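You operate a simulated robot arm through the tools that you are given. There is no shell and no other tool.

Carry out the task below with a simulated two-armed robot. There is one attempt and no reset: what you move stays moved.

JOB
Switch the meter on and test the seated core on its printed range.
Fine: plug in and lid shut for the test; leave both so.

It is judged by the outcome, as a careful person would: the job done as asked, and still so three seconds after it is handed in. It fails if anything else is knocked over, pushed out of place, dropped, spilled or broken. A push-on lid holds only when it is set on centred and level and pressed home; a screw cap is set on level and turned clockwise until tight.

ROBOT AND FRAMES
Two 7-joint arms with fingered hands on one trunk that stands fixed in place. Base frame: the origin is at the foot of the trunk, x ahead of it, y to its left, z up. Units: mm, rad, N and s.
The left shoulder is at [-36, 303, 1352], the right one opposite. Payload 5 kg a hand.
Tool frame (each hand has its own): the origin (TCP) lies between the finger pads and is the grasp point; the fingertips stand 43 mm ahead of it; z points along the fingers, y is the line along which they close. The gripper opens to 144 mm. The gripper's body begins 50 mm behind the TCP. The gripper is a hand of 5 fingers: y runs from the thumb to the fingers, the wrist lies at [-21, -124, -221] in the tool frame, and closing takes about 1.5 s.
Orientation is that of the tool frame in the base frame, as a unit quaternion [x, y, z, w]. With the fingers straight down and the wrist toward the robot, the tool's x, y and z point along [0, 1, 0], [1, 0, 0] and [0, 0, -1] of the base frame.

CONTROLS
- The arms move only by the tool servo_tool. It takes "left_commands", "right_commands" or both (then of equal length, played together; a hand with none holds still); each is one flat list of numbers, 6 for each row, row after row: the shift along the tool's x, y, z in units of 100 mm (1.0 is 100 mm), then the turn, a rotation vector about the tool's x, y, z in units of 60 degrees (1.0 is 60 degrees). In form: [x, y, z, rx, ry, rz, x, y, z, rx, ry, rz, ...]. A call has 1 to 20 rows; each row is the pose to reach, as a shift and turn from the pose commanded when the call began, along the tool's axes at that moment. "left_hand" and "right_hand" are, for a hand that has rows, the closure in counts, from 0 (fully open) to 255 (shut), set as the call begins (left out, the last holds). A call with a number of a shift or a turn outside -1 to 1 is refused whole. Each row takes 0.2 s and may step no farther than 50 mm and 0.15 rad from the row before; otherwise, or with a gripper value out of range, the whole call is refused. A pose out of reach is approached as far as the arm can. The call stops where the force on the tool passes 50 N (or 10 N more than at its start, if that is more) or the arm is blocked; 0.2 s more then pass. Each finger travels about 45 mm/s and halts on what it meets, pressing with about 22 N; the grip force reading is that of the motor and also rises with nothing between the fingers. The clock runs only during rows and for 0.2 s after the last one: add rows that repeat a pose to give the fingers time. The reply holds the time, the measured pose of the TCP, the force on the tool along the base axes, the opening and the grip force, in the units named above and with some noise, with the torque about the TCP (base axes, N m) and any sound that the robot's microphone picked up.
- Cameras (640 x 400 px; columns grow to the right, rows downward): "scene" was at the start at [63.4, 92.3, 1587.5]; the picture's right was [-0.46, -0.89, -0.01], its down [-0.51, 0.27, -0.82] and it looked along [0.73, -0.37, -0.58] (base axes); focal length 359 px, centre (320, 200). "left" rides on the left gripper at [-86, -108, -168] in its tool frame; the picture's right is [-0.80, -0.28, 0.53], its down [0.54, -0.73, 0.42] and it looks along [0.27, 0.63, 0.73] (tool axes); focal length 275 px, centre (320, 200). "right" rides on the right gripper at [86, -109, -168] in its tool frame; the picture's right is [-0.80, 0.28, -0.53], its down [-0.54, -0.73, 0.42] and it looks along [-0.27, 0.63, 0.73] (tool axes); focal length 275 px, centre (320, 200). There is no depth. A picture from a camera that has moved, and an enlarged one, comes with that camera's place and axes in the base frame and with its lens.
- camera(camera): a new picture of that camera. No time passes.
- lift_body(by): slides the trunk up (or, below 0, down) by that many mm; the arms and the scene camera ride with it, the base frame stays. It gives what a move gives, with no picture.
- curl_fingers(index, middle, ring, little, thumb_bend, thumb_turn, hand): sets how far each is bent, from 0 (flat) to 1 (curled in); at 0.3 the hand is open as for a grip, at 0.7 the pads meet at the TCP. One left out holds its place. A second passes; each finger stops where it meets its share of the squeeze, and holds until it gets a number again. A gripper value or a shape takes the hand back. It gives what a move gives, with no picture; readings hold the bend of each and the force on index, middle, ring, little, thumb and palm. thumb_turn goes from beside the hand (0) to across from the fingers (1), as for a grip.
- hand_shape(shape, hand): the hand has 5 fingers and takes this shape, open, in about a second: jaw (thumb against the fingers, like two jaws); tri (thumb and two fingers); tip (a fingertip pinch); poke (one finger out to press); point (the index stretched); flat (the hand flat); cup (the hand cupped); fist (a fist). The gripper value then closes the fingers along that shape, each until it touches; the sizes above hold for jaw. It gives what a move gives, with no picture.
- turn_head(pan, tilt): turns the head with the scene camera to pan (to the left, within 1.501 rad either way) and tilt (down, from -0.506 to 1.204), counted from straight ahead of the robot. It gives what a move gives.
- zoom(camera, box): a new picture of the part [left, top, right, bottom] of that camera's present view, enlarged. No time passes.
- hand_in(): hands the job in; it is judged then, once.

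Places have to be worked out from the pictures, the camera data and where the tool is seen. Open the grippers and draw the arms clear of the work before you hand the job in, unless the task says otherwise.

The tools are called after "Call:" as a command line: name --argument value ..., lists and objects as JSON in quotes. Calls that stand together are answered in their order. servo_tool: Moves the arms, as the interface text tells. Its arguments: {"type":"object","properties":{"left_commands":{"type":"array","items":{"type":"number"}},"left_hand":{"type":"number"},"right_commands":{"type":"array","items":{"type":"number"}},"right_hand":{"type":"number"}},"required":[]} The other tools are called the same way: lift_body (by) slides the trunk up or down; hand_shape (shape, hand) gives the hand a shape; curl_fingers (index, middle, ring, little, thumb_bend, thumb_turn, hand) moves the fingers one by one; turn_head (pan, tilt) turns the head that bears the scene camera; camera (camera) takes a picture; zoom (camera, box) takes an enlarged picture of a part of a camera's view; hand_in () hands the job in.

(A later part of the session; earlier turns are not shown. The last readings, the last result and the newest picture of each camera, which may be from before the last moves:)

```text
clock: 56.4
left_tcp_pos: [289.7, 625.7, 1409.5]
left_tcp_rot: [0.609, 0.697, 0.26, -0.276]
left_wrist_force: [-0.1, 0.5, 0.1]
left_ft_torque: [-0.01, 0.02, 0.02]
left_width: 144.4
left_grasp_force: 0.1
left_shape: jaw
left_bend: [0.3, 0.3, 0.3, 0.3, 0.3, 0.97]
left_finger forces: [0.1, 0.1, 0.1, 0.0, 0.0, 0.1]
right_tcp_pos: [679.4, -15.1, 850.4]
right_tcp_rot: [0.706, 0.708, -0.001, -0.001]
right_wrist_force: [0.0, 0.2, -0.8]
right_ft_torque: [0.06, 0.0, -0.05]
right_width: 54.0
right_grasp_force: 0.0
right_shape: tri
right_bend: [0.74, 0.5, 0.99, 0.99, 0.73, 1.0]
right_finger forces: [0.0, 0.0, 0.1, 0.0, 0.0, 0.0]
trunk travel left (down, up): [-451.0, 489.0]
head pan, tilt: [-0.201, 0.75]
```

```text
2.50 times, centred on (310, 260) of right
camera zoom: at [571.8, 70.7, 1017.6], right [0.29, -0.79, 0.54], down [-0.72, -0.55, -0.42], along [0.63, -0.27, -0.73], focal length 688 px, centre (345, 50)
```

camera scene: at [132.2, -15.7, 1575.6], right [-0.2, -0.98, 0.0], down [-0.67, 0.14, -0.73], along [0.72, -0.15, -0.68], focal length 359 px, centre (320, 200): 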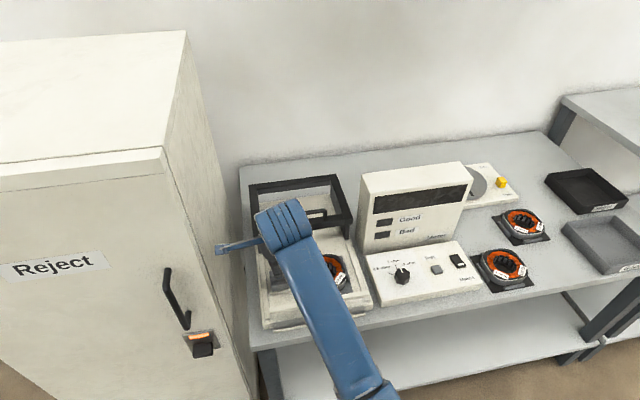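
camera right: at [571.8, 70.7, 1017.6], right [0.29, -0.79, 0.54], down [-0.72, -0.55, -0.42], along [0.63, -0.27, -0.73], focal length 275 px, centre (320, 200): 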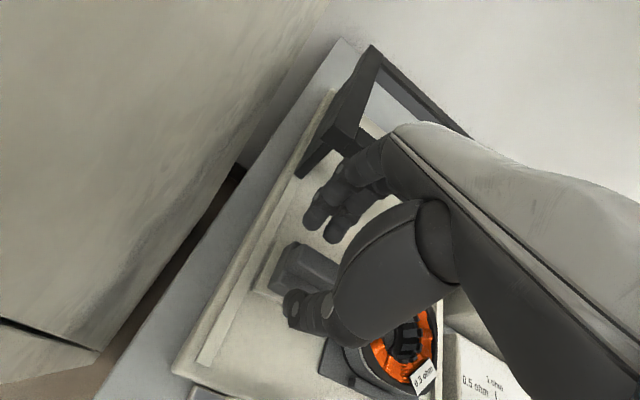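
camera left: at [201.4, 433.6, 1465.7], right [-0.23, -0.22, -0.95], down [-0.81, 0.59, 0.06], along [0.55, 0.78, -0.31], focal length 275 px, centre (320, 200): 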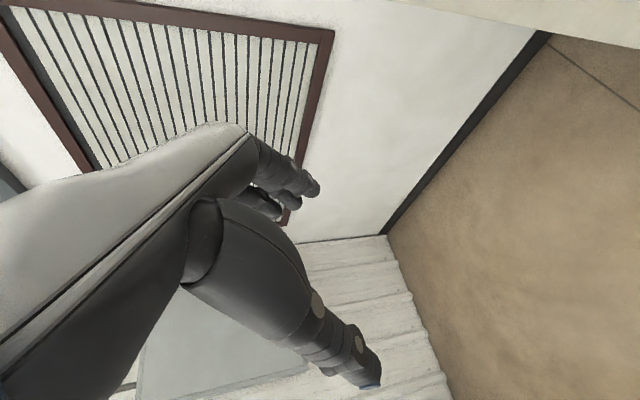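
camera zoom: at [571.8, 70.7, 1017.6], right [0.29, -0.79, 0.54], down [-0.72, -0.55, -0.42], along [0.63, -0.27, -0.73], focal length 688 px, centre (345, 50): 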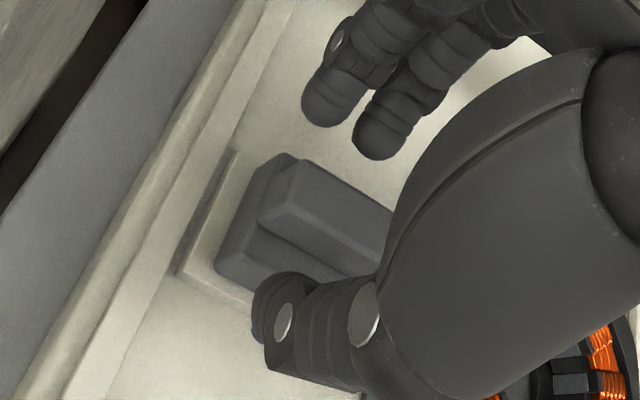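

The fin is between thumb and fingers. I shift 5 mm right to centre on its length and then close the grip, holding still for a second.

Call:
servo_tool --right_commands '[-0.025, 0, 0, 0, 0, 0, -0.05, 0, 0, 0, 0, 0, -0.05, 0, 0, 0, 0, 0]'

Call:
servo_tool --right_commands '[0, 0, 0, 0, 0, 0, 0, 0, 0, 0, 0, 0, 0, 0, 0, 0, 0, 0, 0, 0, 0, 0, 0, 0, 0, 0, 0, 0, 0, 0, 0, 0, 0, 0, 0, 0, 0, 0, 0, 0, 0, 0]' --right_hand 240

Call:
zoom --camera "right" --box '[230, 180, 390, 340]'

```text
clock: 57.2
left_tcp_pos: [290.0, 625.4, 1407.9]
left_tcp_rot: [0.609, 0.696, 0.261, -0.276]
left_wrist_force: [0.1, -0.3, 0.2]
left_ft_torque: [-0.04, 0.01, -0.03]
left_width: 143.9
left_grasp_force: 0.1
left_shape: jaw
left_bend: [0.3, 0.3, 0.3, 0.3, 0.3, 0.97]
left_finger forces: [0.1, 0.1, 0.0, 0.0, 0.0, 0.0]
right_tcp_pos: [679.9, -21.7, 850.1]
right_tcp_rot: [0.707, 0.707, 0.0, 0.0]
right_wrist_force: [0.9, -0.2, 0.6]
right_ft_torque: [0.0, 0.0, -0.01]
right_width: 54.0
right_grasp_force: 0.1
right_shape: tri
right_bend: [0.74, 0.5, 0.99, 0.99, 0.73, 1.0]
right_finger forces: [0.0, 0.1, 0.0, 0.0, 0.1, 0.0]
trunk travel left (down, up): [-451.0, 489.0]
head pan, tilt: [-0.201, 0.75]
```

```text
clock: 58.8
left_tcp_pos: [289.9, 625.6, 1408.2]
left_tcp_rot: [0.609, 0.697, 0.26, -0.276]
left_wrist_force: [-0.6, -0.3, 0.6]
left_ft_torque: [-0.01, -0.01, -0.01]
left_width: 144.0
left_grasp_force: 0.0
left_shape: jaw
left_bend: [0.3, 0.3, 0.3, 0.3, 0.3, 0.97]
left_finger forces: [0.0, 0.0, 0.1, 0.0, 0.1, 0.0]
right_tcp_pos: [679.1, -21.5, 849.4]
right_tcp_rot: [0.706, 0.708, 0.0, 0.001]
right_wrist_force: [-5.6, 1.0, -0.6]
right_ft_torque: [0.03, 0.35, -0.02]
right_width: 11.7
right_grasp_force: 22.6
right_shape: tri
right_bend: [0.72, 0.67, 1.0, 1.0, 0.72, 1.0]
right_finger forces: [8.7, 8.5, 0.0, 0.0, 24.7, 0.0]
trunk travel left (down, up): [-451.0, 489.0]
head pan, tilt: [-0.201, 0.75]
```

```text
2.50 times, centred on (310, 260) of right
camera zoom: at [570.9, 65.9, 1018.2], right [0.29, -0.79, 0.54], down [-0.72, -0.55, -0.42], along [0.63, -0.27, -0.73], focal length 688 px, centre (345, 50)
```

zoom: 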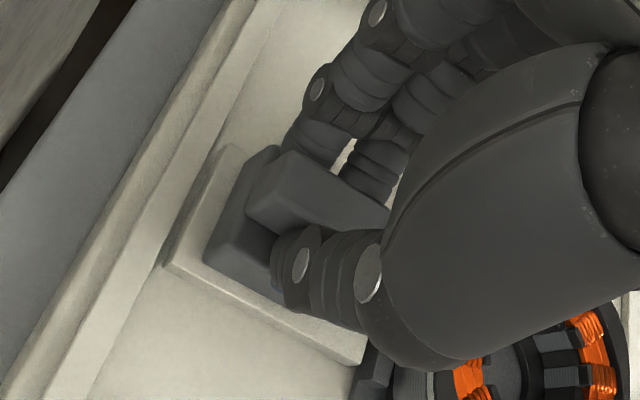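

The fin is held firmly (index 9, middle 8.5, thumb 25 N) and the plug has not shifted. I slide it 14 mm to the right toward the nest and check the force.

Call:
servo_tool --right_commands '[-0.035, 0, 0, 0, 0, 0, -0.07, 0, 0, 0, 0, 0, -0.105, 0, 0, 0, 0, 0, -0.14, 0, 0, 0, 0, 0]'

Call:
zoom --camera "right" --box '[230, 180, 390, 340]'

```text
clock: 59.8
left_tcp_pos: [287.9, 625.1, 1409.0]
left_tcp_rot: [0.609, 0.697, 0.261, -0.275]
left_wrist_force: [0.6, -0.3, -0.2]
left_ft_torque: [-0.01, 0.03, 0.01]
left_width: 144.1
left_grasp_force: 0.0
left_shape: jaw
left_bend: [0.3, 0.3, 0.3, 0.3, 0.3, 0.97]
left_finger forces: [0.0, 0.0, 0.1, 0.0, 0.1, 0.1]
right_tcp_pos: [680.1, -39.6, 850.8]
right_tcp_rot: [0.706, 0.708, -0.003, 0.003]
right_wrist_force: [-13.1, 0.6, 5.9]
right_ft_torque: [0.0, 0.8, -0.06]
right_width: 11.5
right_grasp_force: 21.8
right_shape: tri
right_bend: [0.72, 0.67, 1.0, 1.0, 0.72, 1.0]
right_finger forces: [7.6, 7.3, 0.0, 0.1, 34.0, 0.0]
trunk travel left (down, up): [-451.0, 489.0]
head pan, tilt: [-0.201, 0.75]
```

```text
2.50 times, centred on (310, 260) of right
camera zoom: at [571.7, 47.7, 1017.5], right [0.28, -0.79, 0.54], down [-0.72, -0.55, -0.42], along [0.63, -0.27, -0.73], focal length 688 px, centre (345, 50)
```

zoom: 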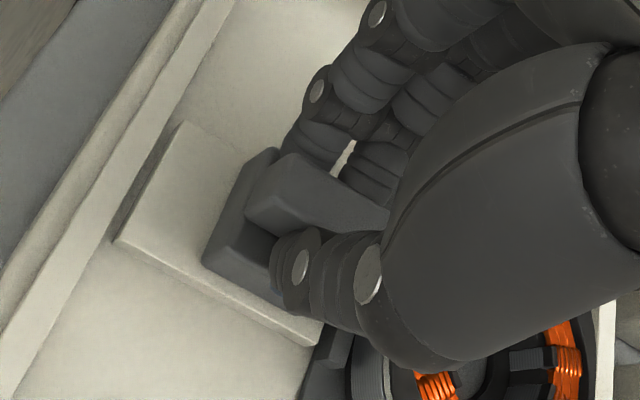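

The plug slides freely with the hand, now 18 mm in; a small sideways force of 13 N shows I'm about a millimetre too far forward. I correct that slightly and continue another 10 mm.

Call:
servo_tool --right_commands '[-0.02, -0.01, 0, 0, 0, 0, -0.04, -0.015, 0, 0, 0, 0, -0.06, -0.015, 0, 0, 0, 0, -0.08, -0.015, 0, 0, 0, 0, -0.1, -0.015, 0, 0, 0, 0]'

Call:
zoom --camera "right" --box '[230, 180, 390, 340]'

```text
clock: 61.0
left_tcp_pos: [287.9, 625.6, 1408.2]
left_tcp_rot: [0.609, 0.696, 0.261, -0.276]
left_wrist_force: [0.8, -0.3, 0.2]
left_ft_torque: [0.02, 0.0, 0.02]
left_width: 144.1
left_grasp_force: 0.0
left_shape: jaw
left_bend: [0.3, 0.3, 0.3, 0.3, 0.3, 0.97]
left_finger forces: [0.0, 0.1, 0.0, 0.0, 0.1, 0.0]
right_tcp_pos: [680.6, -54.0, 850.6]
right_tcp_rot: [0.707, 0.707, -0.005, 0.007]
right_wrist_force: [-9.9, 2.1, 6.7]
right_ft_torque: [0.03, 0.65, -0.07]
right_width: 11.5
right_grasp_force: 22.1
right_shape: tri
right_bend: [0.72, 0.68, 1.0, 1.0, 0.72, 1.0]
right_finger forces: [8.8, 8.4, 0.1, 0.0, 32.5, 0.0]
trunk travel left (down, up): [-451.0, 489.0]
head pan, tilt: [-0.201, 0.75]
```

```text
2.50 times, centred on (310, 260) of right
camera zoom: at [571.4, 35.3, 1016.5], right [0.28, -0.79, 0.55], down [-0.72, -0.55, -0.42], along [0.63, -0.28, -0.72], focal length 688 px, centre (345, 50)
```

zoom: 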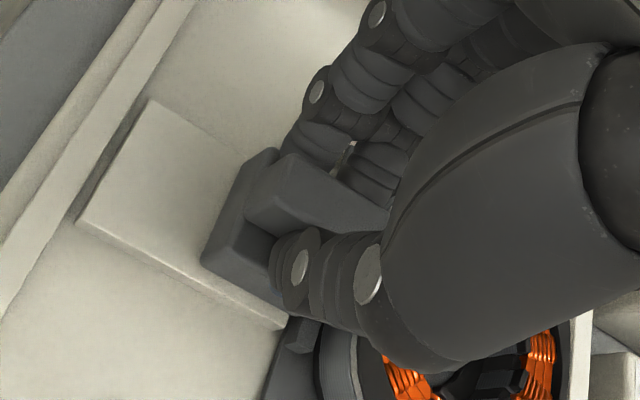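

It is still sliding freely, 32 mm in, and the plug tip should be close to the core's side now. I advance in 2 mm steps, watching for contact force or a click.

Call:
servo_tool --right_commands '[-0.02, -0.01, 0, 0, 0, 0, -0.04, -0.01, 0, 0, 0, 0, -0.06, -0.01, 0, 0, 0, 0]'

Call:
camera --camera "scene"

Call:
zoom --camera "right" --box '[210, 200, 390, 380]'

```text
clock: 61.8
left_tcp_pos: [287.7, 627.9, 1408.8]
left_tcp_rot: [0.609, 0.697, 0.26, -0.275]
left_wrist_force: [0.4, 0.3, 0.1]
left_ft_torque: [0.0, 0.02, -0.02]
left_width: 143.9
left_grasp_force: 0.1
left_shape: jaw
left_bend: [0.3, 0.3, 0.3, 0.3, 0.3, 0.97]
left_finger forces: [0.0, 0.1, 0.0, 0.0, 0.0, 0.0]
right_tcp_pos: [679.4, -62.3, 851.9]
right_tcp_rot: [0.707, 0.707, -0.007, 0.011]
right_wrist_force: [-6.2, 16.6, 17.9]
right_ft_torque: [0.57, 0.73, 0.05]
right_width: 12.2
right_grasp_force: 22.7
right_shape: tri
right_bend: [0.72, 0.71, 1.0, 1.0, 0.73, 1.0]
right_finger forces: [9.6, 9.8, 0.0, 0.1, 38.6, 0.0]
trunk travel left (down, up): [-451.0, 489.0]
head pan, tilt: [-0.201, 0.75]
```

```text
taken
camera scene: at [129.7, -13.3, 1576.1], right [-0.2, -0.98, 0.0], down [-0.67, 0.13, -0.73], along [0.72, -0.15, -0.68], focal length 359 px, centre (320, 200)
```

scene: 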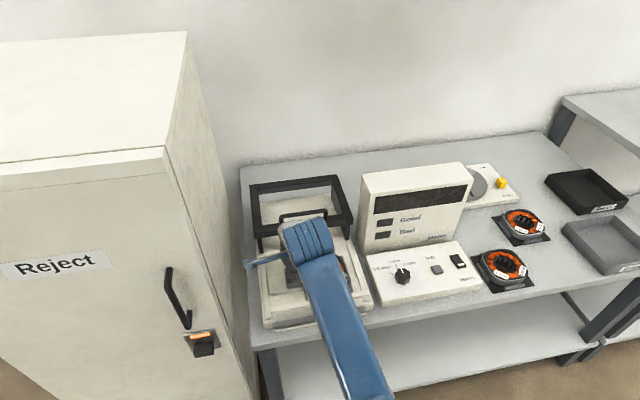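

```text
2.22 times, centred on (300, 290) of right
camera zoom: at [570.2, 28.2, 1015.8], right [0.28, -0.78, 0.56], down [-0.72, -0.55, -0.41], along [0.63, -0.28, -0.72], focal length 612 px, centre (364, 0)
```

zoom: 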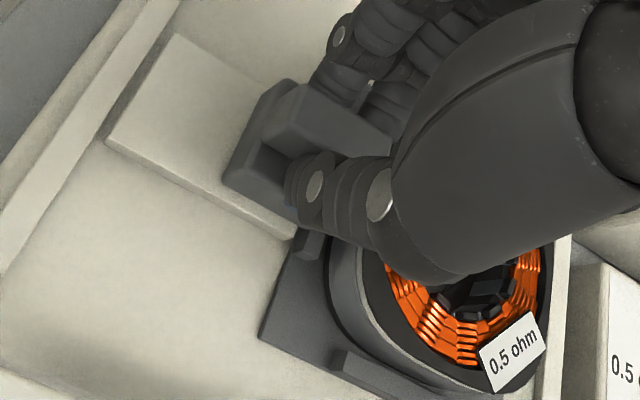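

Resistance has appeared: 17 N against the push, with the plug body at the nest rail. I press another 3 mm to tell a stop from a snag.

Call:
servo_tool --right_commands '[-0.015, 0, 0, 0, 0, 0, -0.03, 0, 0, 0, 0, 0, -0.03, 0, 0, 0, 0, 0]'

Call:
zoom --camera "right" --box '[210, 200, 390, 380]'

Call:
zoom --camera "scene" --box '[240, 180, 380, 330]'

```text
clock: 62.6
left_tcp_pos: [288.1, 627.2, 1407.4]
left_tcp_rot: [0.609, 0.697, 0.261, -0.275]
left_wrist_force: [-0.9, -0.9, -0.3]
left_ft_torque: [0.0, -0.04, -0.01]
left_width: 144.0
left_grasp_force: 0.1
left_shape: jaw
left_bend: [0.3, 0.3, 0.3, 0.3, 0.3, 0.97]
left_finger forces: [0.0, 0.1, 0.0, 0.0, 0.0, 0.1]
right_tcp_pos: [678.2, -67.7, 850.5]
right_tcp_rot: [0.707, 0.707, -0.007, 0.012]
right_wrist_force: [-4.4, 16.9, 23.8]
right_ft_torque: [0.84, 0.77, 0.05]
right_width: 12.8
right_grasp_force: 21.8
right_shape: tri
right_bend: [0.72, 0.67, 1.0, 1.0, 0.74, 0.99]
right_finger forces: [10.9, 10.2, 0.0, 0.0, 43.3, 0.0]
trunk travel left (down, up): [-451.0, 489.0]
head pan, tilt: [-0.201, 0.75]
```

```text
2.22 times, centred on (300, 290) of right
camera zoom: at [569.3, 23.4, 1015.4], right [0.28, -0.78, 0.56], down [-0.72, -0.55, -0.41], along [0.63, -0.29, -0.72], focal length 612 px, centre (364, 0)
```

zoom: 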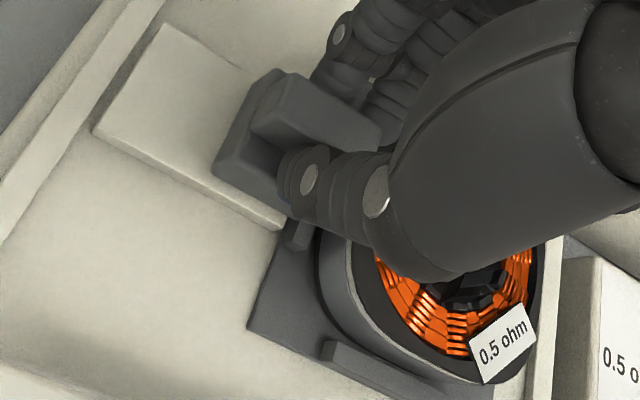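

```text
2.67 times, centred on (310, 255) of scene
camera zoom: at [129.4, -13.7, 1576.0], right [-0.2, -0.98, 0.0], down [-0.67, 0.14, -0.73], along [0.72, -0.15, -0.68], focal length 956 px, centre (347, 53)
```

zoom: 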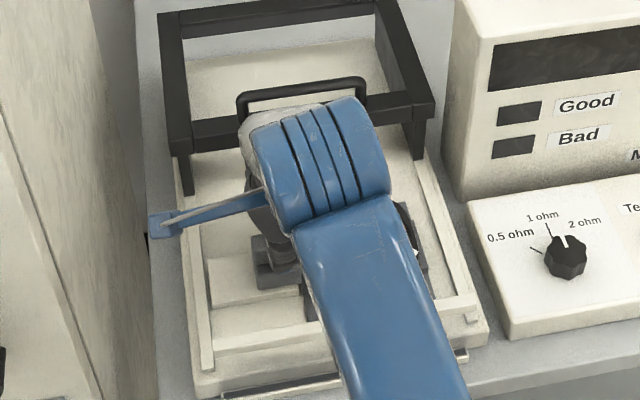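

The hand is now slipping along the fin while the plug itself advanced only about 2 mm: it has gone roughly 42 mm and seems to be against its stop. I ease off the push, open the grip, and rise to look at it.

Call:
servo_tool --right_commands '[0.03, 0, 0, 0, 0, 0, 0.03, 0, 0, 0, 0, 0, 0.03, 0, 0, 0, 0, 0, 0.03, 0, 0, 0, 0, 0, 0.03, 0, 0, 0, 0, 0, 0.03, 0, 0, 0, 0, 0]' --right_hand 160

Call:
servo_tool --right_commands '[0, 0, -0.15, 0, 0, 0, 0, 0, -0.3, 0, 0, 0, 0, 0, -0.45, 0, 0, 0, 0, 0, -0.6, 0, 0, 0, 0, 0, -0.75, 0, 0, 0, 0, 0, -0.9, 0, 0, 0]'

Call:
camera --camera "right"

Call:
zoom --camera "right" --box '[200, 180, 380, 360]'

```text
clock: 63.2
left_tcp_pos: [289.3, 632.1, 1413.8]
left_tcp_rot: [0.615, 0.696, 0.245, -0.278]
left_wrist_force: [-1.1, -0.2, 0.0]
left_ft_torque: [0.01, -0.1, -0.03]
left_width: 143.9
left_grasp_force: 0.1
left_shape: jaw
left_bend: [0.3, 0.3, 0.3, 0.3, 0.3, 0.98]
left_finger forces: [0.1, 0.1, 0.0, 0.0, 0.0, 0.1]
right_tcp_pos: [679.1, -76.3, 842.6]
right_tcp_rot: [0.709, 0.705, -0.016, 0.015]
right_wrist_force: [-0.2, -0.2, 0.7]
right_ft_torque: [0.03, -0.02, 0.01]
right_width: 53.8
right_grasp_force: 0.0
right_shape: tri
right_bend: [0.74, 0.5, 0.99, 0.99, 0.73, 1.0]
right_finger forces: [0.1, 0.0, 0.0, 0.1, 0.0, 0.0]
trunk travel left (down, up): [-451.0, 489.0]
head pan, tilt: [-0.201, 0.75]
stopped in row 3 (left hand): the arm was blocked; the commanded pose is now the measured one
```

```text
clock: 64.6
left_tcp_pos: [291.4, 632.3, 1415.3]
left_tcp_rot: [0.616, 0.696, 0.245, -0.276]
left_wrist_force: [-0.5, 0.8, 0.1]
left_ft_torque: [-0.02, 0.06, 0.04]
left_width: 144.1
left_grasp_force: 0.0
left_shape: jaw
left_bend: [0.3, 0.3, 0.3, 0.3, 0.3, 0.98]
left_finger forces: [0.1, 0.0, 0.0, 0.0, 0.1, 0.0]
right_tcp_pos: [679.0, -71.8, 929.7]
right_tcp_rot: [0.709, 0.705, -0.018, 0.014]
right_wrist_force: [0.1, -0.8, 0.7]
right_ft_torque: [0.0, -0.03, -0.02]
right_width: 53.9
right_grasp_force: 0.2
right_shape: tri
right_bend: [0.74, 0.5, 0.99, 0.99, 0.73, 1.0]
right_finger forces: [0.0, 0.0, 0.0, 0.1, 0.1, 0.0]
trunk travel left (down, up): [-451.0, 489.0]
head pan, tilt: [-0.201, 0.75]
```

```text
taken
camera right: at [572.6, 22.3, 1094.6], right [0.28, -0.77, 0.57], down [-0.73, -0.56, -0.39], along [0.62, -0.3, -0.72], focal length 275 px, centre (320, 200)
```

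right: 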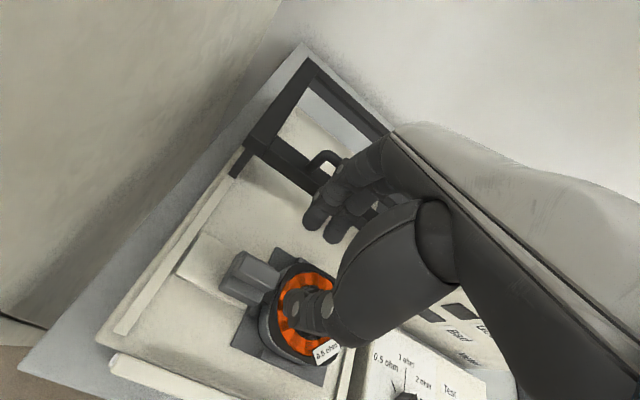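

```text
2.22 times, centred on (290, 270) of right
camera zoom: at [572.6, 22.3, 1094.6], right [0.28, -0.77, 0.57], down [-0.73, -0.56, -0.39], along [0.62, -0.3, -0.72], focal length 612 px, centre (387, 44)
```

zoom: 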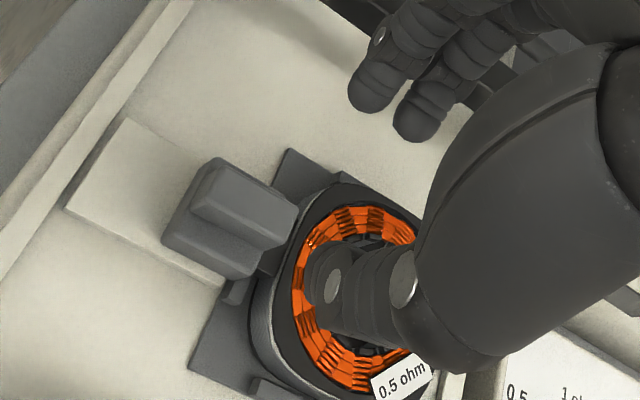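

The plug's body now sits right up against the core with its black tip hidden, so it looks plugged in. The trunk seems to have tipped slightly on release, so I check the scene camera and look closely at the plug.

Call:
zoom --camera "right" --box '[215, 235, 305, 325]'

Call:
camera --camera "scene"

Call:
zoom --camera "scene" --box '[240, 200, 380, 330]'

```text
4.44 times, centred on (260, 280) of right
camera zoom: at [572.6, 22.3, 1094.6], right [0.28, -0.77, 0.57], down [-0.73, -0.56, -0.39], along [0.62, -0.3, -0.72], focal length 1224 px, centre (587, -156)
```

zoom: 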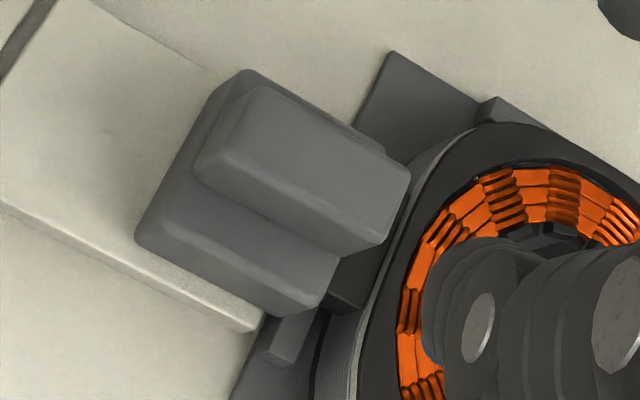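

```text
taken
camera scene: at [132.4, -15.5, 1575.6], right [-0.2, -0.98, 0.0], down [-0.67, 0.14, -0.73], along [0.72, -0.15, -0.68], focal length 359 px, centre (320, 200)
```

scene: 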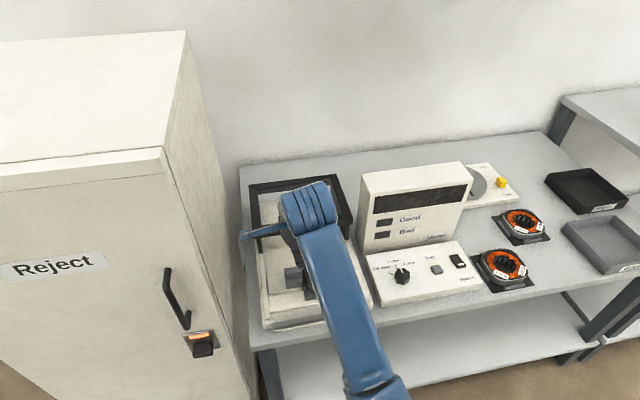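

```text
3.08 times, centred on (310, 265) of scene
camera zoom: at [132.4, -15.5, 1575.6], right [-0.2, -0.98, 0.0], down [-0.67, 0.14, -0.73], along [0.72, -0.15, -0.68], focal length 1104 px, centre (351, 0)
```

zoom: 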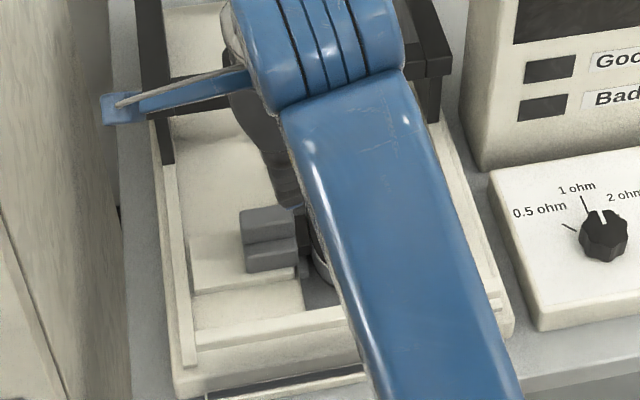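

The trunk is back to its normal place, and the tip has gone about 9 mm into the core's side, leaving a few mm between body and core; my thumb may have limited the push. I'll finish by pushing the plug's left end with closed fingertips: first straighten the hand, move left above the rail and close the fingers.

Call:
servo_tool --right_commands '[0.17, -0.005, 0, -0.001, 0.01, -0.001, 0.35, -0.01, 0.01, -0.002, 0.02, -0.002, 0.52, -0.015, 0.02, -0.003, 0.03, -0.003, 0.7, -0.02, 0.03, -0.005, 0.043, -0.005, 0.89, -0.03, 0.03, -0.005, 0.043, -0.005, 0.89, -0.03, 0.03, -0.005, 0.043, -0.005]' --right_hand 255

Call:
camera --camera "right"

Call:
zoom --camera "right" --box '[200, 180, 380, 360]'

```text
clock: 66.0
left_tcp_pos: [291.5, 630.3, 1415.5]
left_tcp_rot: [0.615, 0.696, 0.246, -0.277]
left_wrist_force: [-0.9, -1.5, 1.4]
left_ft_torque: [0.05, -0.02, -0.05]
left_width: 144.0
left_grasp_force: 0.1
left_shape: jaw
left_bend: [0.3, 0.3, 0.3, 0.3, 0.3, 0.98]
left_finger forces: [0.0, 0.0, 0.0, 0.1, 0.0, 0.0]
right_tcp_pos: [678.5, 6.7, 921.5]
right_tcp_rot: [0.708, 0.706, -0.005, 0.004]
right_wrist_force: [-0.3, -9.1, -2.5]
right_ft_torque: [1.42, -0.33, 1.12]
right_width: 0.1
right_grasp_force: 21.4
right_shape: tri
right_bend: [0.7, 0.7, 1.0, 1.0, 0.59, 1.0]
right_finger forces: [0.1, 0.0, 0.0, 0.1, 0.1, 0.0]
trunk travel left (down, up): [-451.0, 489.0]
head pan, tilt: [-0.201, 0.75]
```

```text
taken
camera right: at [570.8, 95.9, 1089.4], right [0.28, -0.79, 0.54], down [-0.73, -0.54, -0.42], along [0.62, -0.28, -0.73], focal length 275 px, centre (320, 200)
```

right: 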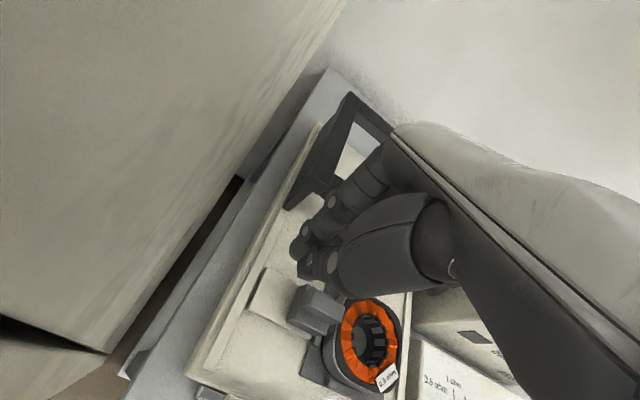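

```text
2.22 times, centred on (290, 270) of right
camera zoom: at [570.8, 95.9, 1089.4], right [0.28, -0.79, 0.54], down [-0.73, -0.54, -0.42], along [0.62, -0.28, -0.73], focal length 612 px, centre (387, 44)
```

zoom: 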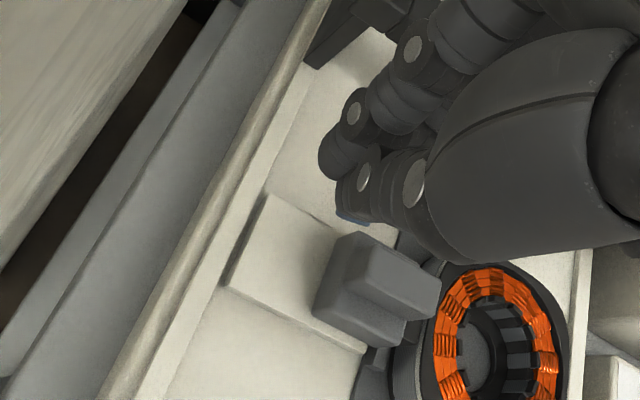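

There is a -9 N side force and 1.4 Nm torque: the sensor arm on the wrist is touching the cabinet on the left. I back off 25 mm to the right at once.

Call:
servo_tool --right_commands '[-0.07, 0, 0, 0, 0, 0, -0.14, 0, 0, 0, 0, 0, -0.2, 0, 0, 0, 0, 0, -0.25, 0, 0, 0, 0, 0, -0.25, 0, 0, 0, 0, 0]'

Call:
camera --camera "scene"

Call:
zoom --camera "scene" --box '[150, 130, 370, 350]'

Call:
zoom --camera "right" --box '[200, 180, 380, 360]'

```text
clock: 67.2
left_tcp_pos: [291.5, 632.7, 1415.7]
left_tcp_rot: [0.615, 0.696, 0.245, -0.277]
left_wrist_force: [0.3, -0.3, 0.3]
left_ft_torque: [-0.03, 0.01, -0.02]
left_width: 144.2
left_grasp_force: 0.0
left_shape: jaw
left_bend: [0.3, 0.3, 0.3, 0.3, 0.3, 0.98]
left_finger forces: [0.1, 0.1, 0.0, 0.1, 0.0, 0.0]
right_tcp_pos: [681.5, -14.3, 928.8]
right_tcp_rot: [0.709, 0.705, 0.0, 0.006]
right_wrist_force: [-0.3, -0.3, -0.1]
right_ft_torque: [0.03, -0.01, -0.01]
right_width: 0.0
right_grasp_force: 22.5
right_shape: tri
right_bend: [0.7, 0.7, 1.0, 1.0, 0.59, 1.0]
right_finger forces: [0.0, 0.0, 0.0, 0.0, 0.0, 0.0]
trunk travel left (down, up): [-451.0, 489.0]
head pan, tilt: [-0.201, 0.75]
```

```text
taken
camera scene: at [132.3, -15.8, 1575.6], right [-0.2, -0.98, 0.0], down [-0.67, 0.14, -0.73], along [0.72, -0.15, -0.68], focal length 359 px, centre (320, 200)
```

scene: 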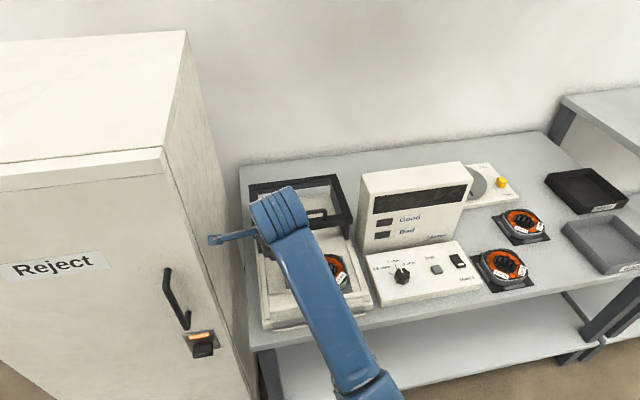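

```text
1.82 times, centred on (260, 240) of scene
camera zoom: at [132.3, -15.8, 1575.6], right [-0.2, -0.98, 0.0], down [-0.67, 0.14, -0.73], along [0.72, -0.15, -0.68], focal length 652 px, centre (429, 127)
```

zoom: 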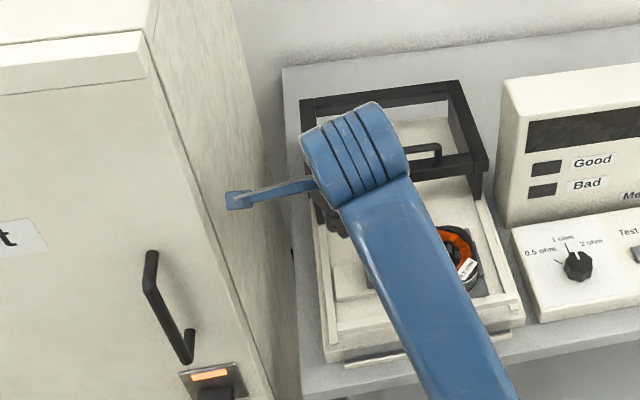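

```text
2.22 times, centred on (290, 270) of right
camera zoom: at [572.4, 74.1, 1094.3], right [0.28, -0.79, 0.54], down [-0.72, -0.54, -0.42], along [0.63, -0.28, -0.72], focal length 612 px, centre (387, 44)
```

zoom: 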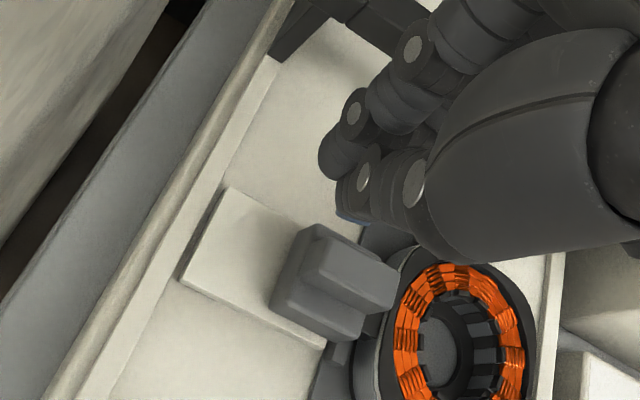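

Contact is released and nothing moved. Instead of going so far left, I'll push with the index alone: index out, middle, ring and little curled in, thumb half open.

Call:
curl_fingers --hand "right" --thumb_bend 0.4 --index 0.68 --middle 1 --ring 1 --little 1

Call:
camera --camera "right"

Call:
zoom --camera "right" --box '[220, 170, 400, 350]'

```text
clock: 68.2
left_tcp_pos: [291.3, 631.2, 1415.1]
left_tcp_rot: [0.616, 0.695, 0.245, -0.277]
left_wrist_force: [0.6, 0.8, 0.2]
left_ft_torque: [-0.03, -0.02, -0.03]
left_width: 144.1
left_grasp_force: 0.0
left_shape: jaw
left_bend: [0.3, 0.3, 0.3, 0.3, 0.3, 0.98]
left_finger forces: [0.0, 0.0, 0.0, 0.1, 0.1, 0.0]
right_tcp_pos: [680.6, -13.7, 926.3]
right_tcp_rot: [0.708, 0.707, -0.001, 0.005]
right_wrist_force: [1.1, -0.1, -0.1]
right_ft_torque: [0.01, 0.02, 0.02]
right_width: 64.2
right_grasp_force: 0.1
right_shape: fingers
right_bend: [0.68, 1.0, 1.0, 1.0, 0.4, 1.0]
right_finger forces: [0.1, 0.1, 0.0, 0.0, 0.1, 0.0]
trunk travel left (down, up): [-451.0, 489.0]
head pan, tilt: [-0.201, 0.75]
```

```text
taken
camera right: at [571.3, 74.7, 1092.9], right [0.28, -0.79, 0.54], down [-0.72, -0.54, -0.42], along [0.63, -0.28, -0.73], focal length 275 px, centre (320, 200)
```

right: 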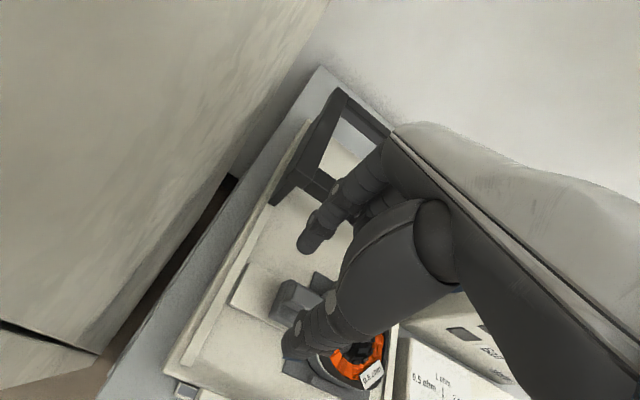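

```text
2.22 times, centred on (310, 260) of right
camera zoom: at [571.3, 74.7, 1092.9], right [0.28, -0.79, 0.54], down [-0.72, -0.54, -0.42], along [0.63, -0.28, -0.73], focal length 612 px, centre (342, 67)
```

zoom: 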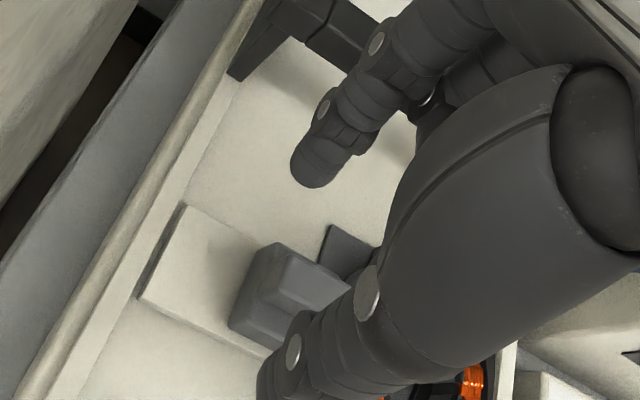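

The index now stands out with the thumb forward of it. I lower it beside the plug's left end: to about [672, -16, 850], keeping the tip above the ledge height and clear of the fin.

Call:
servo_tool --right_commands '[-0.02, -0.09, 0.12, 0, 0, 0, -0.02, -0.09, 0.25, 0, 0, 0, -0.02, -0.09, 0.38, 0, 0, 0, -0.02, -0.09, 0.5, 0, 0, 0, -0.02, -0.09, 0.6, 0, 0, 0, -0.02, -0.09, 0.6, 0, 0, 0]'

Call:
camera --camera "right"

Call:
zoom --camera "right" --box '[220, 170, 400, 350]'

```text
clock: 69.6
left_tcp_pos: [290.8, 631.4, 1415.3]
left_tcp_rot: [0.616, 0.696, 0.245, -0.277]
left_wrist_force: [-0.2, -0.3, -0.5]
left_ft_torque: [-0.02, 0.0, 0.0]
left_width: 144.1
left_grasp_force: 0.1
left_shape: jaw
left_bend: [0.3, 0.3, 0.3, 0.3, 0.3, 0.98]
left_finger forces: [0.0, 0.0, 0.0, 0.0, 0.0, 0.1]
right_tcp_pos: [667.3, -5.1, 867.1]
right_tcp_rot: [0.706, 0.708, 0.004, -0.002]
right_wrist_force: [-0.3, 0.5, -0.8]
right_ft_torque: [0.03, 0.0, -0.01]
right_width: 64.1
right_grasp_force: 0.1
right_shape: fingers
right_bend: [0.68, 1.0, 1.0, 1.0, 0.4, 1.0]
right_finger forces: [0.0, 0.0, 0.0, 0.0, 0.1, 0.0]
trunk travel left (down, up): [-451.0, 489.0]
head pan, tilt: [-0.201, 0.75]
```

```text
taken
camera right: at [558.9, 79.4, 1035.5], right [0.28, -0.8, 0.53], down [-0.72, -0.54, -0.43], along [0.63, -0.26, -0.73], focal length 275 px, centre (320, 200)
```

right: 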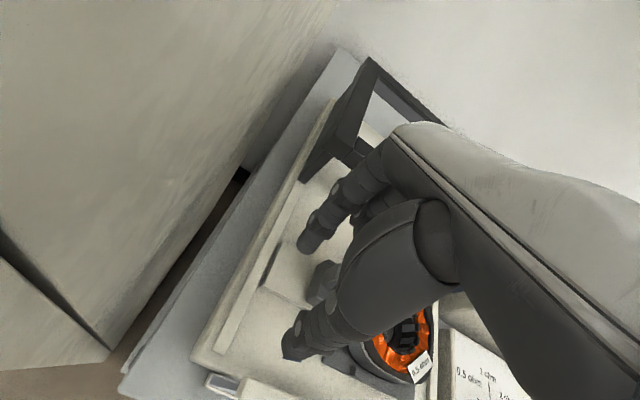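

```text
2.22 times, centred on (310, 260) of right
camera zoom: at [558.9, 79.4, 1035.5], right [0.28, -0.8, 0.53], down [-0.72, -0.54, -0.43], along [0.63, -0.26, -0.73], focal length 612 px, centre (342, 67)
```

zoom: 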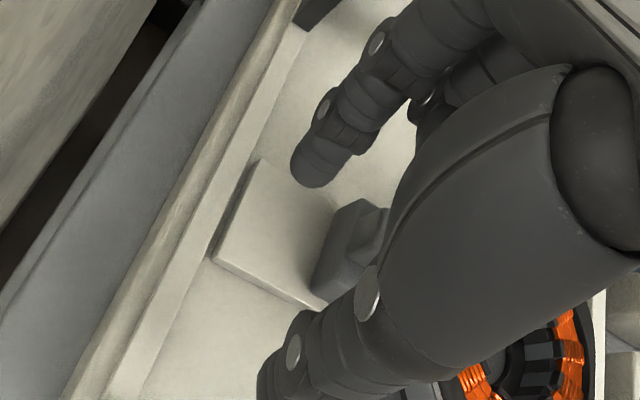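

The hand is at [667, -5, 867], with the index clear of the plug's left end. I lower the last 16 mm, then move right toward the plug until contact.

Call:
servo_tool --right_commands '[0, 0.02, 0.08, 0, 0, 0, 0, 0.04, 0.16, 0, 0, 0, -0.05, 0.04, 0.16, 0, 0, 0, -0.1, 0.04, 0.16, 0, 0, 0]'

Call:
zoom --camera "right" --box '[220, 170, 400, 350]'

```text
clock: 70.6
left_tcp_pos: [291.2, 631.5, 1416.4]
left_tcp_rot: [0.616, 0.696, 0.245, -0.276]
left_wrist_force: [0.2, 0.9, 0.4]
left_ft_torque: [0.01, 0.02, -0.04]
left_width: 143.9
left_grasp_force: 0.0
left_shape: jaw
left_bend: [0.3, 0.3, 0.3, 0.3, 0.3, 0.98]
left_finger forces: [0.1, 0.0, 0.0, 0.0, 0.0, 0.1]
right_tcp_pos: [672.6, -15.7, 852.2]
right_tcp_rot: [0.707, 0.708, 0.003, -0.002]
right_wrist_force: [0.4, 0.1, -0.2]
right_ft_torque: [0.0, 0.0, 0.0]
right_width: 64.0
right_grasp_force: 0.1
right_shape: fingers
right_bend: [0.68, 1.0, 1.0, 1.0, 0.4, 1.0]
right_finger forces: [0.1, 0.0, 0.0, 0.0, 0.0, 0.0]
trunk travel left (down, up): [-451.0, 489.0]
head pan, tilt: [-0.201, 0.75]
```

```text
2.22 times, centred on (310, 260) of right
camera zoom: at [563.8, 69.6, 1020.6], right [0.28, -0.8, 0.53], down [-0.72, -0.54, -0.43], along [0.63, -0.26, -0.73], focal length 612 px, centre (342, 67)
```

zoom: 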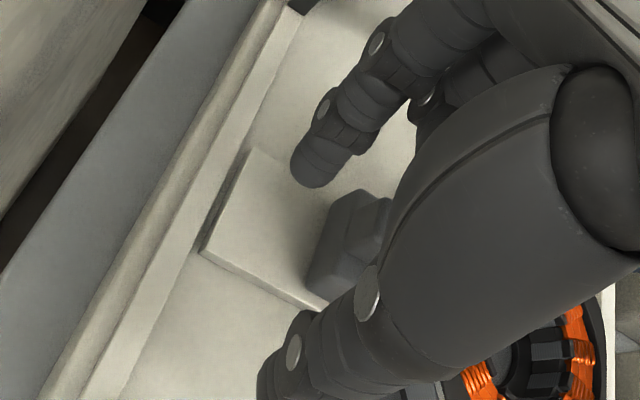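

The index tip appears about 10 mm too far forward relative to the fin, so I shift back 10 mm and 3 mm lower, then advance right 15 mm.

Call:
servo_tool --right_commands '[0, -0.05, 0.02, 0, 0, 0, 0, -0.1, 0.03, 0, 0, 0, -0.05, -0.1, 0.03, 0, 0, 0, -0.1, -0.1, 0.03, 0, 0, 0, -0.15, -0.1, 0.03, 0, 0, 0]'

Call:
zoom --camera "right" --box '[240, 180, 370, 310]'

```text
clock: 71.8
left_tcp_pos: [290.2, 632.0, 1415.0]
left_tcp_rot: [0.616, 0.696, 0.245, -0.277]
left_wrist_force: [0.2, 0.4, 0.2]
left_ft_torque: [0.01, 0.0, 0.0]
left_width: 143.9
left_grasp_force: 0.0
left_shape: jaw
left_bend: [0.3, 0.3, 0.3, 0.3, 0.3, 0.98]
left_finger forces: [0.1, 0.0, 0.1, 0.0, 0.1, 0.0]
right_tcp_pos: [662.7, -29.0, 849.2]
right_tcp_rot: [0.707, 0.708, 0.003, -0.002]
right_wrist_force: [-0.1, -0.7, -0.2]
right_ft_torque: [0.02, 0.02, -0.01]
right_width: 64.2
right_grasp_force: 0.1
right_shape: fingers
right_bend: [0.68, 1.0, 1.0, 1.0, 0.4, 1.0]
right_finger forces: [0.0, 0.0, 0.0, 0.0, 0.1, 0.0]
trunk travel left (down, up): [-451.0, 489.0]
head pan, tilt: [-0.201, 0.75]
```

```text
3.08 times, centred on (305, 245) of right
camera zoom: at [552.4, 55.4, 1017.3], right [0.28, -0.8, 0.53], down [-0.72, -0.54, -0.43], along [0.63, -0.26, -0.73], focal length 847 px, centre (366, 62)
```

zoom: 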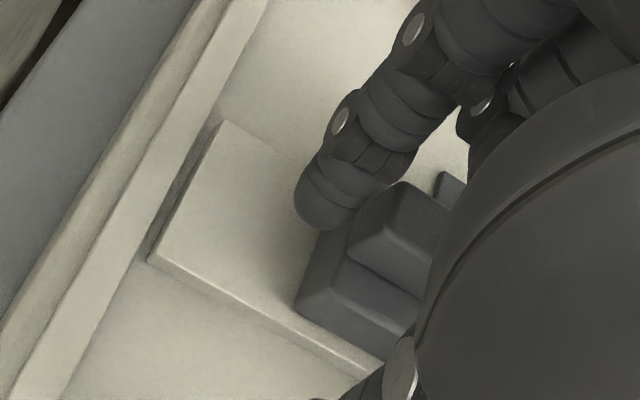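

The fingertip is right beside the fin's left end and well aligned. I push to the right in small steps.

Call:
servo_tool --right_commands '[-0.03, 0, 0, 0, 0, 0, -0.06, 0, 0, 0, 0, 0, -0.09, 0, 0, 0, 0, 0, -0.12, 0, 0, 0, 0, 0]'

Call:
zoom --camera "right" --box '[240, 180, 370, 310]'

```text
clock: 72.8
left_tcp_pos: [289.8, 636.4, 1412.8]
left_tcp_rot: [0.616, 0.696, 0.244, -0.277]
left_wrist_force: [-0.7, 0.6, -0.5]
left_ft_torque: [0.0, -0.06, -0.03]
left_width: 143.9
left_grasp_force: 0.3
left_shape: jaw
left_bend: [0.3, 0.3, 0.3, 0.3, 0.3, 0.98]
left_finger forces: [0.1, 0.0, 0.0, 0.0, 0.0, 0.1]
right_tcp_pos: [661.1, -39.5, 850.1]
right_tcp_rot: [0.705, 0.709, 0.002, 0.001]
right_wrist_force: [-6.9, 36.8, -2.6]
right_ft_torque: [1.3, 0.21, 0.52]
right_width: 65.0
right_grasp_force: 19.0
right_shape: fingers
right_bend: [0.68, 1.0, 1.0, 1.0, 0.4, 1.0]
right_finger forces: [37.9, 0.0, 0.1, 0.1, 0.0, 0.1]
trunk travel left (down, up): [-451.0, 489.0]
head pan, tilt: [-0.201, 0.75]
```

```text
3.08 times, centred on (305, 245) of right
camera zoom: at [552.9, 45.6, 1017.1], right [0.29, -0.8, 0.53], down [-0.72, -0.55, -0.43], along [0.63, -0.26, -0.73], focal length 847 px, centre (366, 62)
```

zoom: 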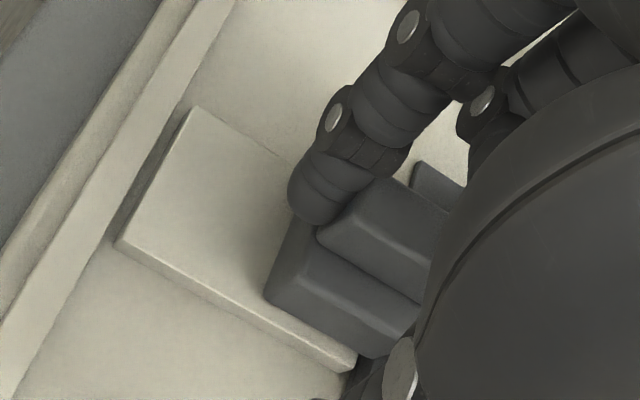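

A 37 N push moves the plug no further, so it is fully home. I back off gently in small steps, then rise.

Call:
servo_tool --right_commands '[0.03, 0, 0, 0, 0, 0, 0.06, 0, 0, 0, 0, 0, 0.09, 0, 0, 0, 0, 0, 0.12, 0, 0, 0, 0, 0, 0.16, 0, 0, 0, 0, 0]'

Call:
servo_tool --right_commands '[0, 0, -0.12, 0, 0, 0, 0, 0, -0.24, 0, 0, 0, 0, 0, -0.36, 0, 0, 0, 0, 0, -0.5, 0, 0, 0, 0, 0, -0.65, 0, 0, 0, 0, 0, -0.8, 0, 0, 0]'

Call:
camera --camera "right"

Call:
zoom --camera "right" --box '[220, 190, 400, 370]'

```text
clock: 74.0
left_tcp_pos: [291.0, 632.6, 1414.7]
left_tcp_rot: [0.616, 0.696, 0.245, -0.277]
left_wrist_force: [-0.1, 0.6, -0.1]
left_ft_torque: [-0.02, 0.0, -0.03]
left_width: 143.7
left_grasp_force: 0.2
left_shape: jaw
left_bend: [0.3, 0.3, 0.3, 0.3, 0.3, 0.98]
left_finger forces: [0.0, 0.0, 0.1, 0.0, 0.1, 0.0]
right_tcp_pos: [662.0, -25.1, 848.1]
right_tcp_rot: [0.707, 0.707, 0.003, -0.002]
right_wrist_force: [-0.1, 0.1, -0.6]
right_ft_torque: [-0.04, 0.05, -0.05]
right_width: 64.4
right_grasp_force: 0.0
right_shape: fingers
right_bend: [0.68, 1.0, 1.0, 1.0, 0.4, 1.0]
right_finger forces: [0.0, 0.1, 0.0, 0.0, 0.1, 0.1]
trunk travel left (down, up): [-451.0, 489.0]
head pan, tilt: [-0.201, 0.75]
```

```text
clock: 75.4
left_tcp_pos: [291.7, 631.8, 1414.7]
left_tcp_rot: [0.616, 0.695, 0.245, -0.277]
left_wrist_force: [-0.2, 0.9, 0.6]
left_ft_torque: [-0.01, -0.02, 0.04]
left_width: 143.9
left_grasp_force: 0.0
left_shape: jaw
left_bend: [0.3, 0.3, 0.3, 0.3, 0.3, 0.98]
left_finger forces: [0.0, 0.1, 0.1, 0.0, 0.0, 0.1]
right_tcp_pos: [660.2, -31.5, 921.8]
right_tcp_rot: [0.707, 0.707, -0.003, 0.001]
right_wrist_force: [-0.1, 0.0, 0.8]
right_ft_torque: [0.03, -0.02, -0.02]
right_width: 64.2
right_grasp_force: 0.0
right_shape: fingers
right_bend: [0.68, 1.0, 1.0, 1.0, 0.4, 1.0]
right_finger forces: [0.1, 0.0, 0.0, 0.1, 0.1, 0.1]
trunk travel left (down, up): [-451.0, 489.0]
head pan, tilt: [-0.201, 0.75]
```

```text
taken
camera right: at [552.7, 55.9, 1089.8], right [0.29, -0.79, 0.54], down [-0.73, -0.54, -0.42], along [0.62, -0.27, -0.73], focal length 275 px, centre (320, 200)
```

right: 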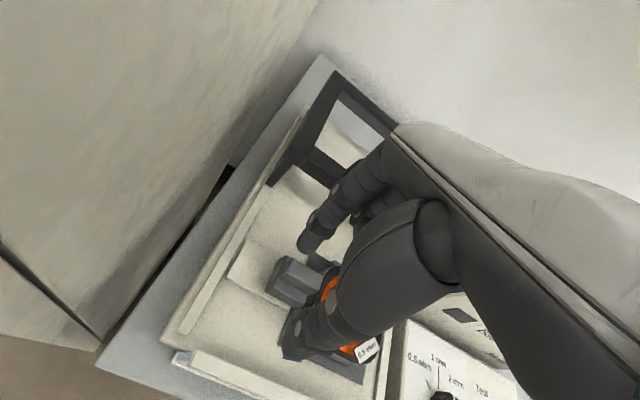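

```text
2.22 times, centred on (310, 280) of right
camera zoom: at [552.7, 55.9, 1089.8], right [0.29, -0.79, 0.54], down [-0.73, -0.54, -0.42], along [0.62, -0.27, -0.73], focal length 612 px, centre (342, 22)
```

zoom: 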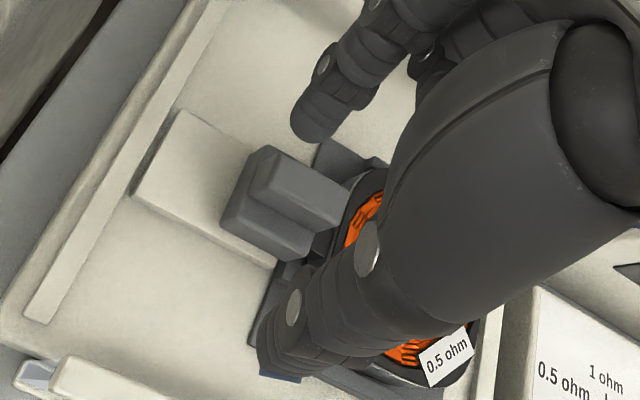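

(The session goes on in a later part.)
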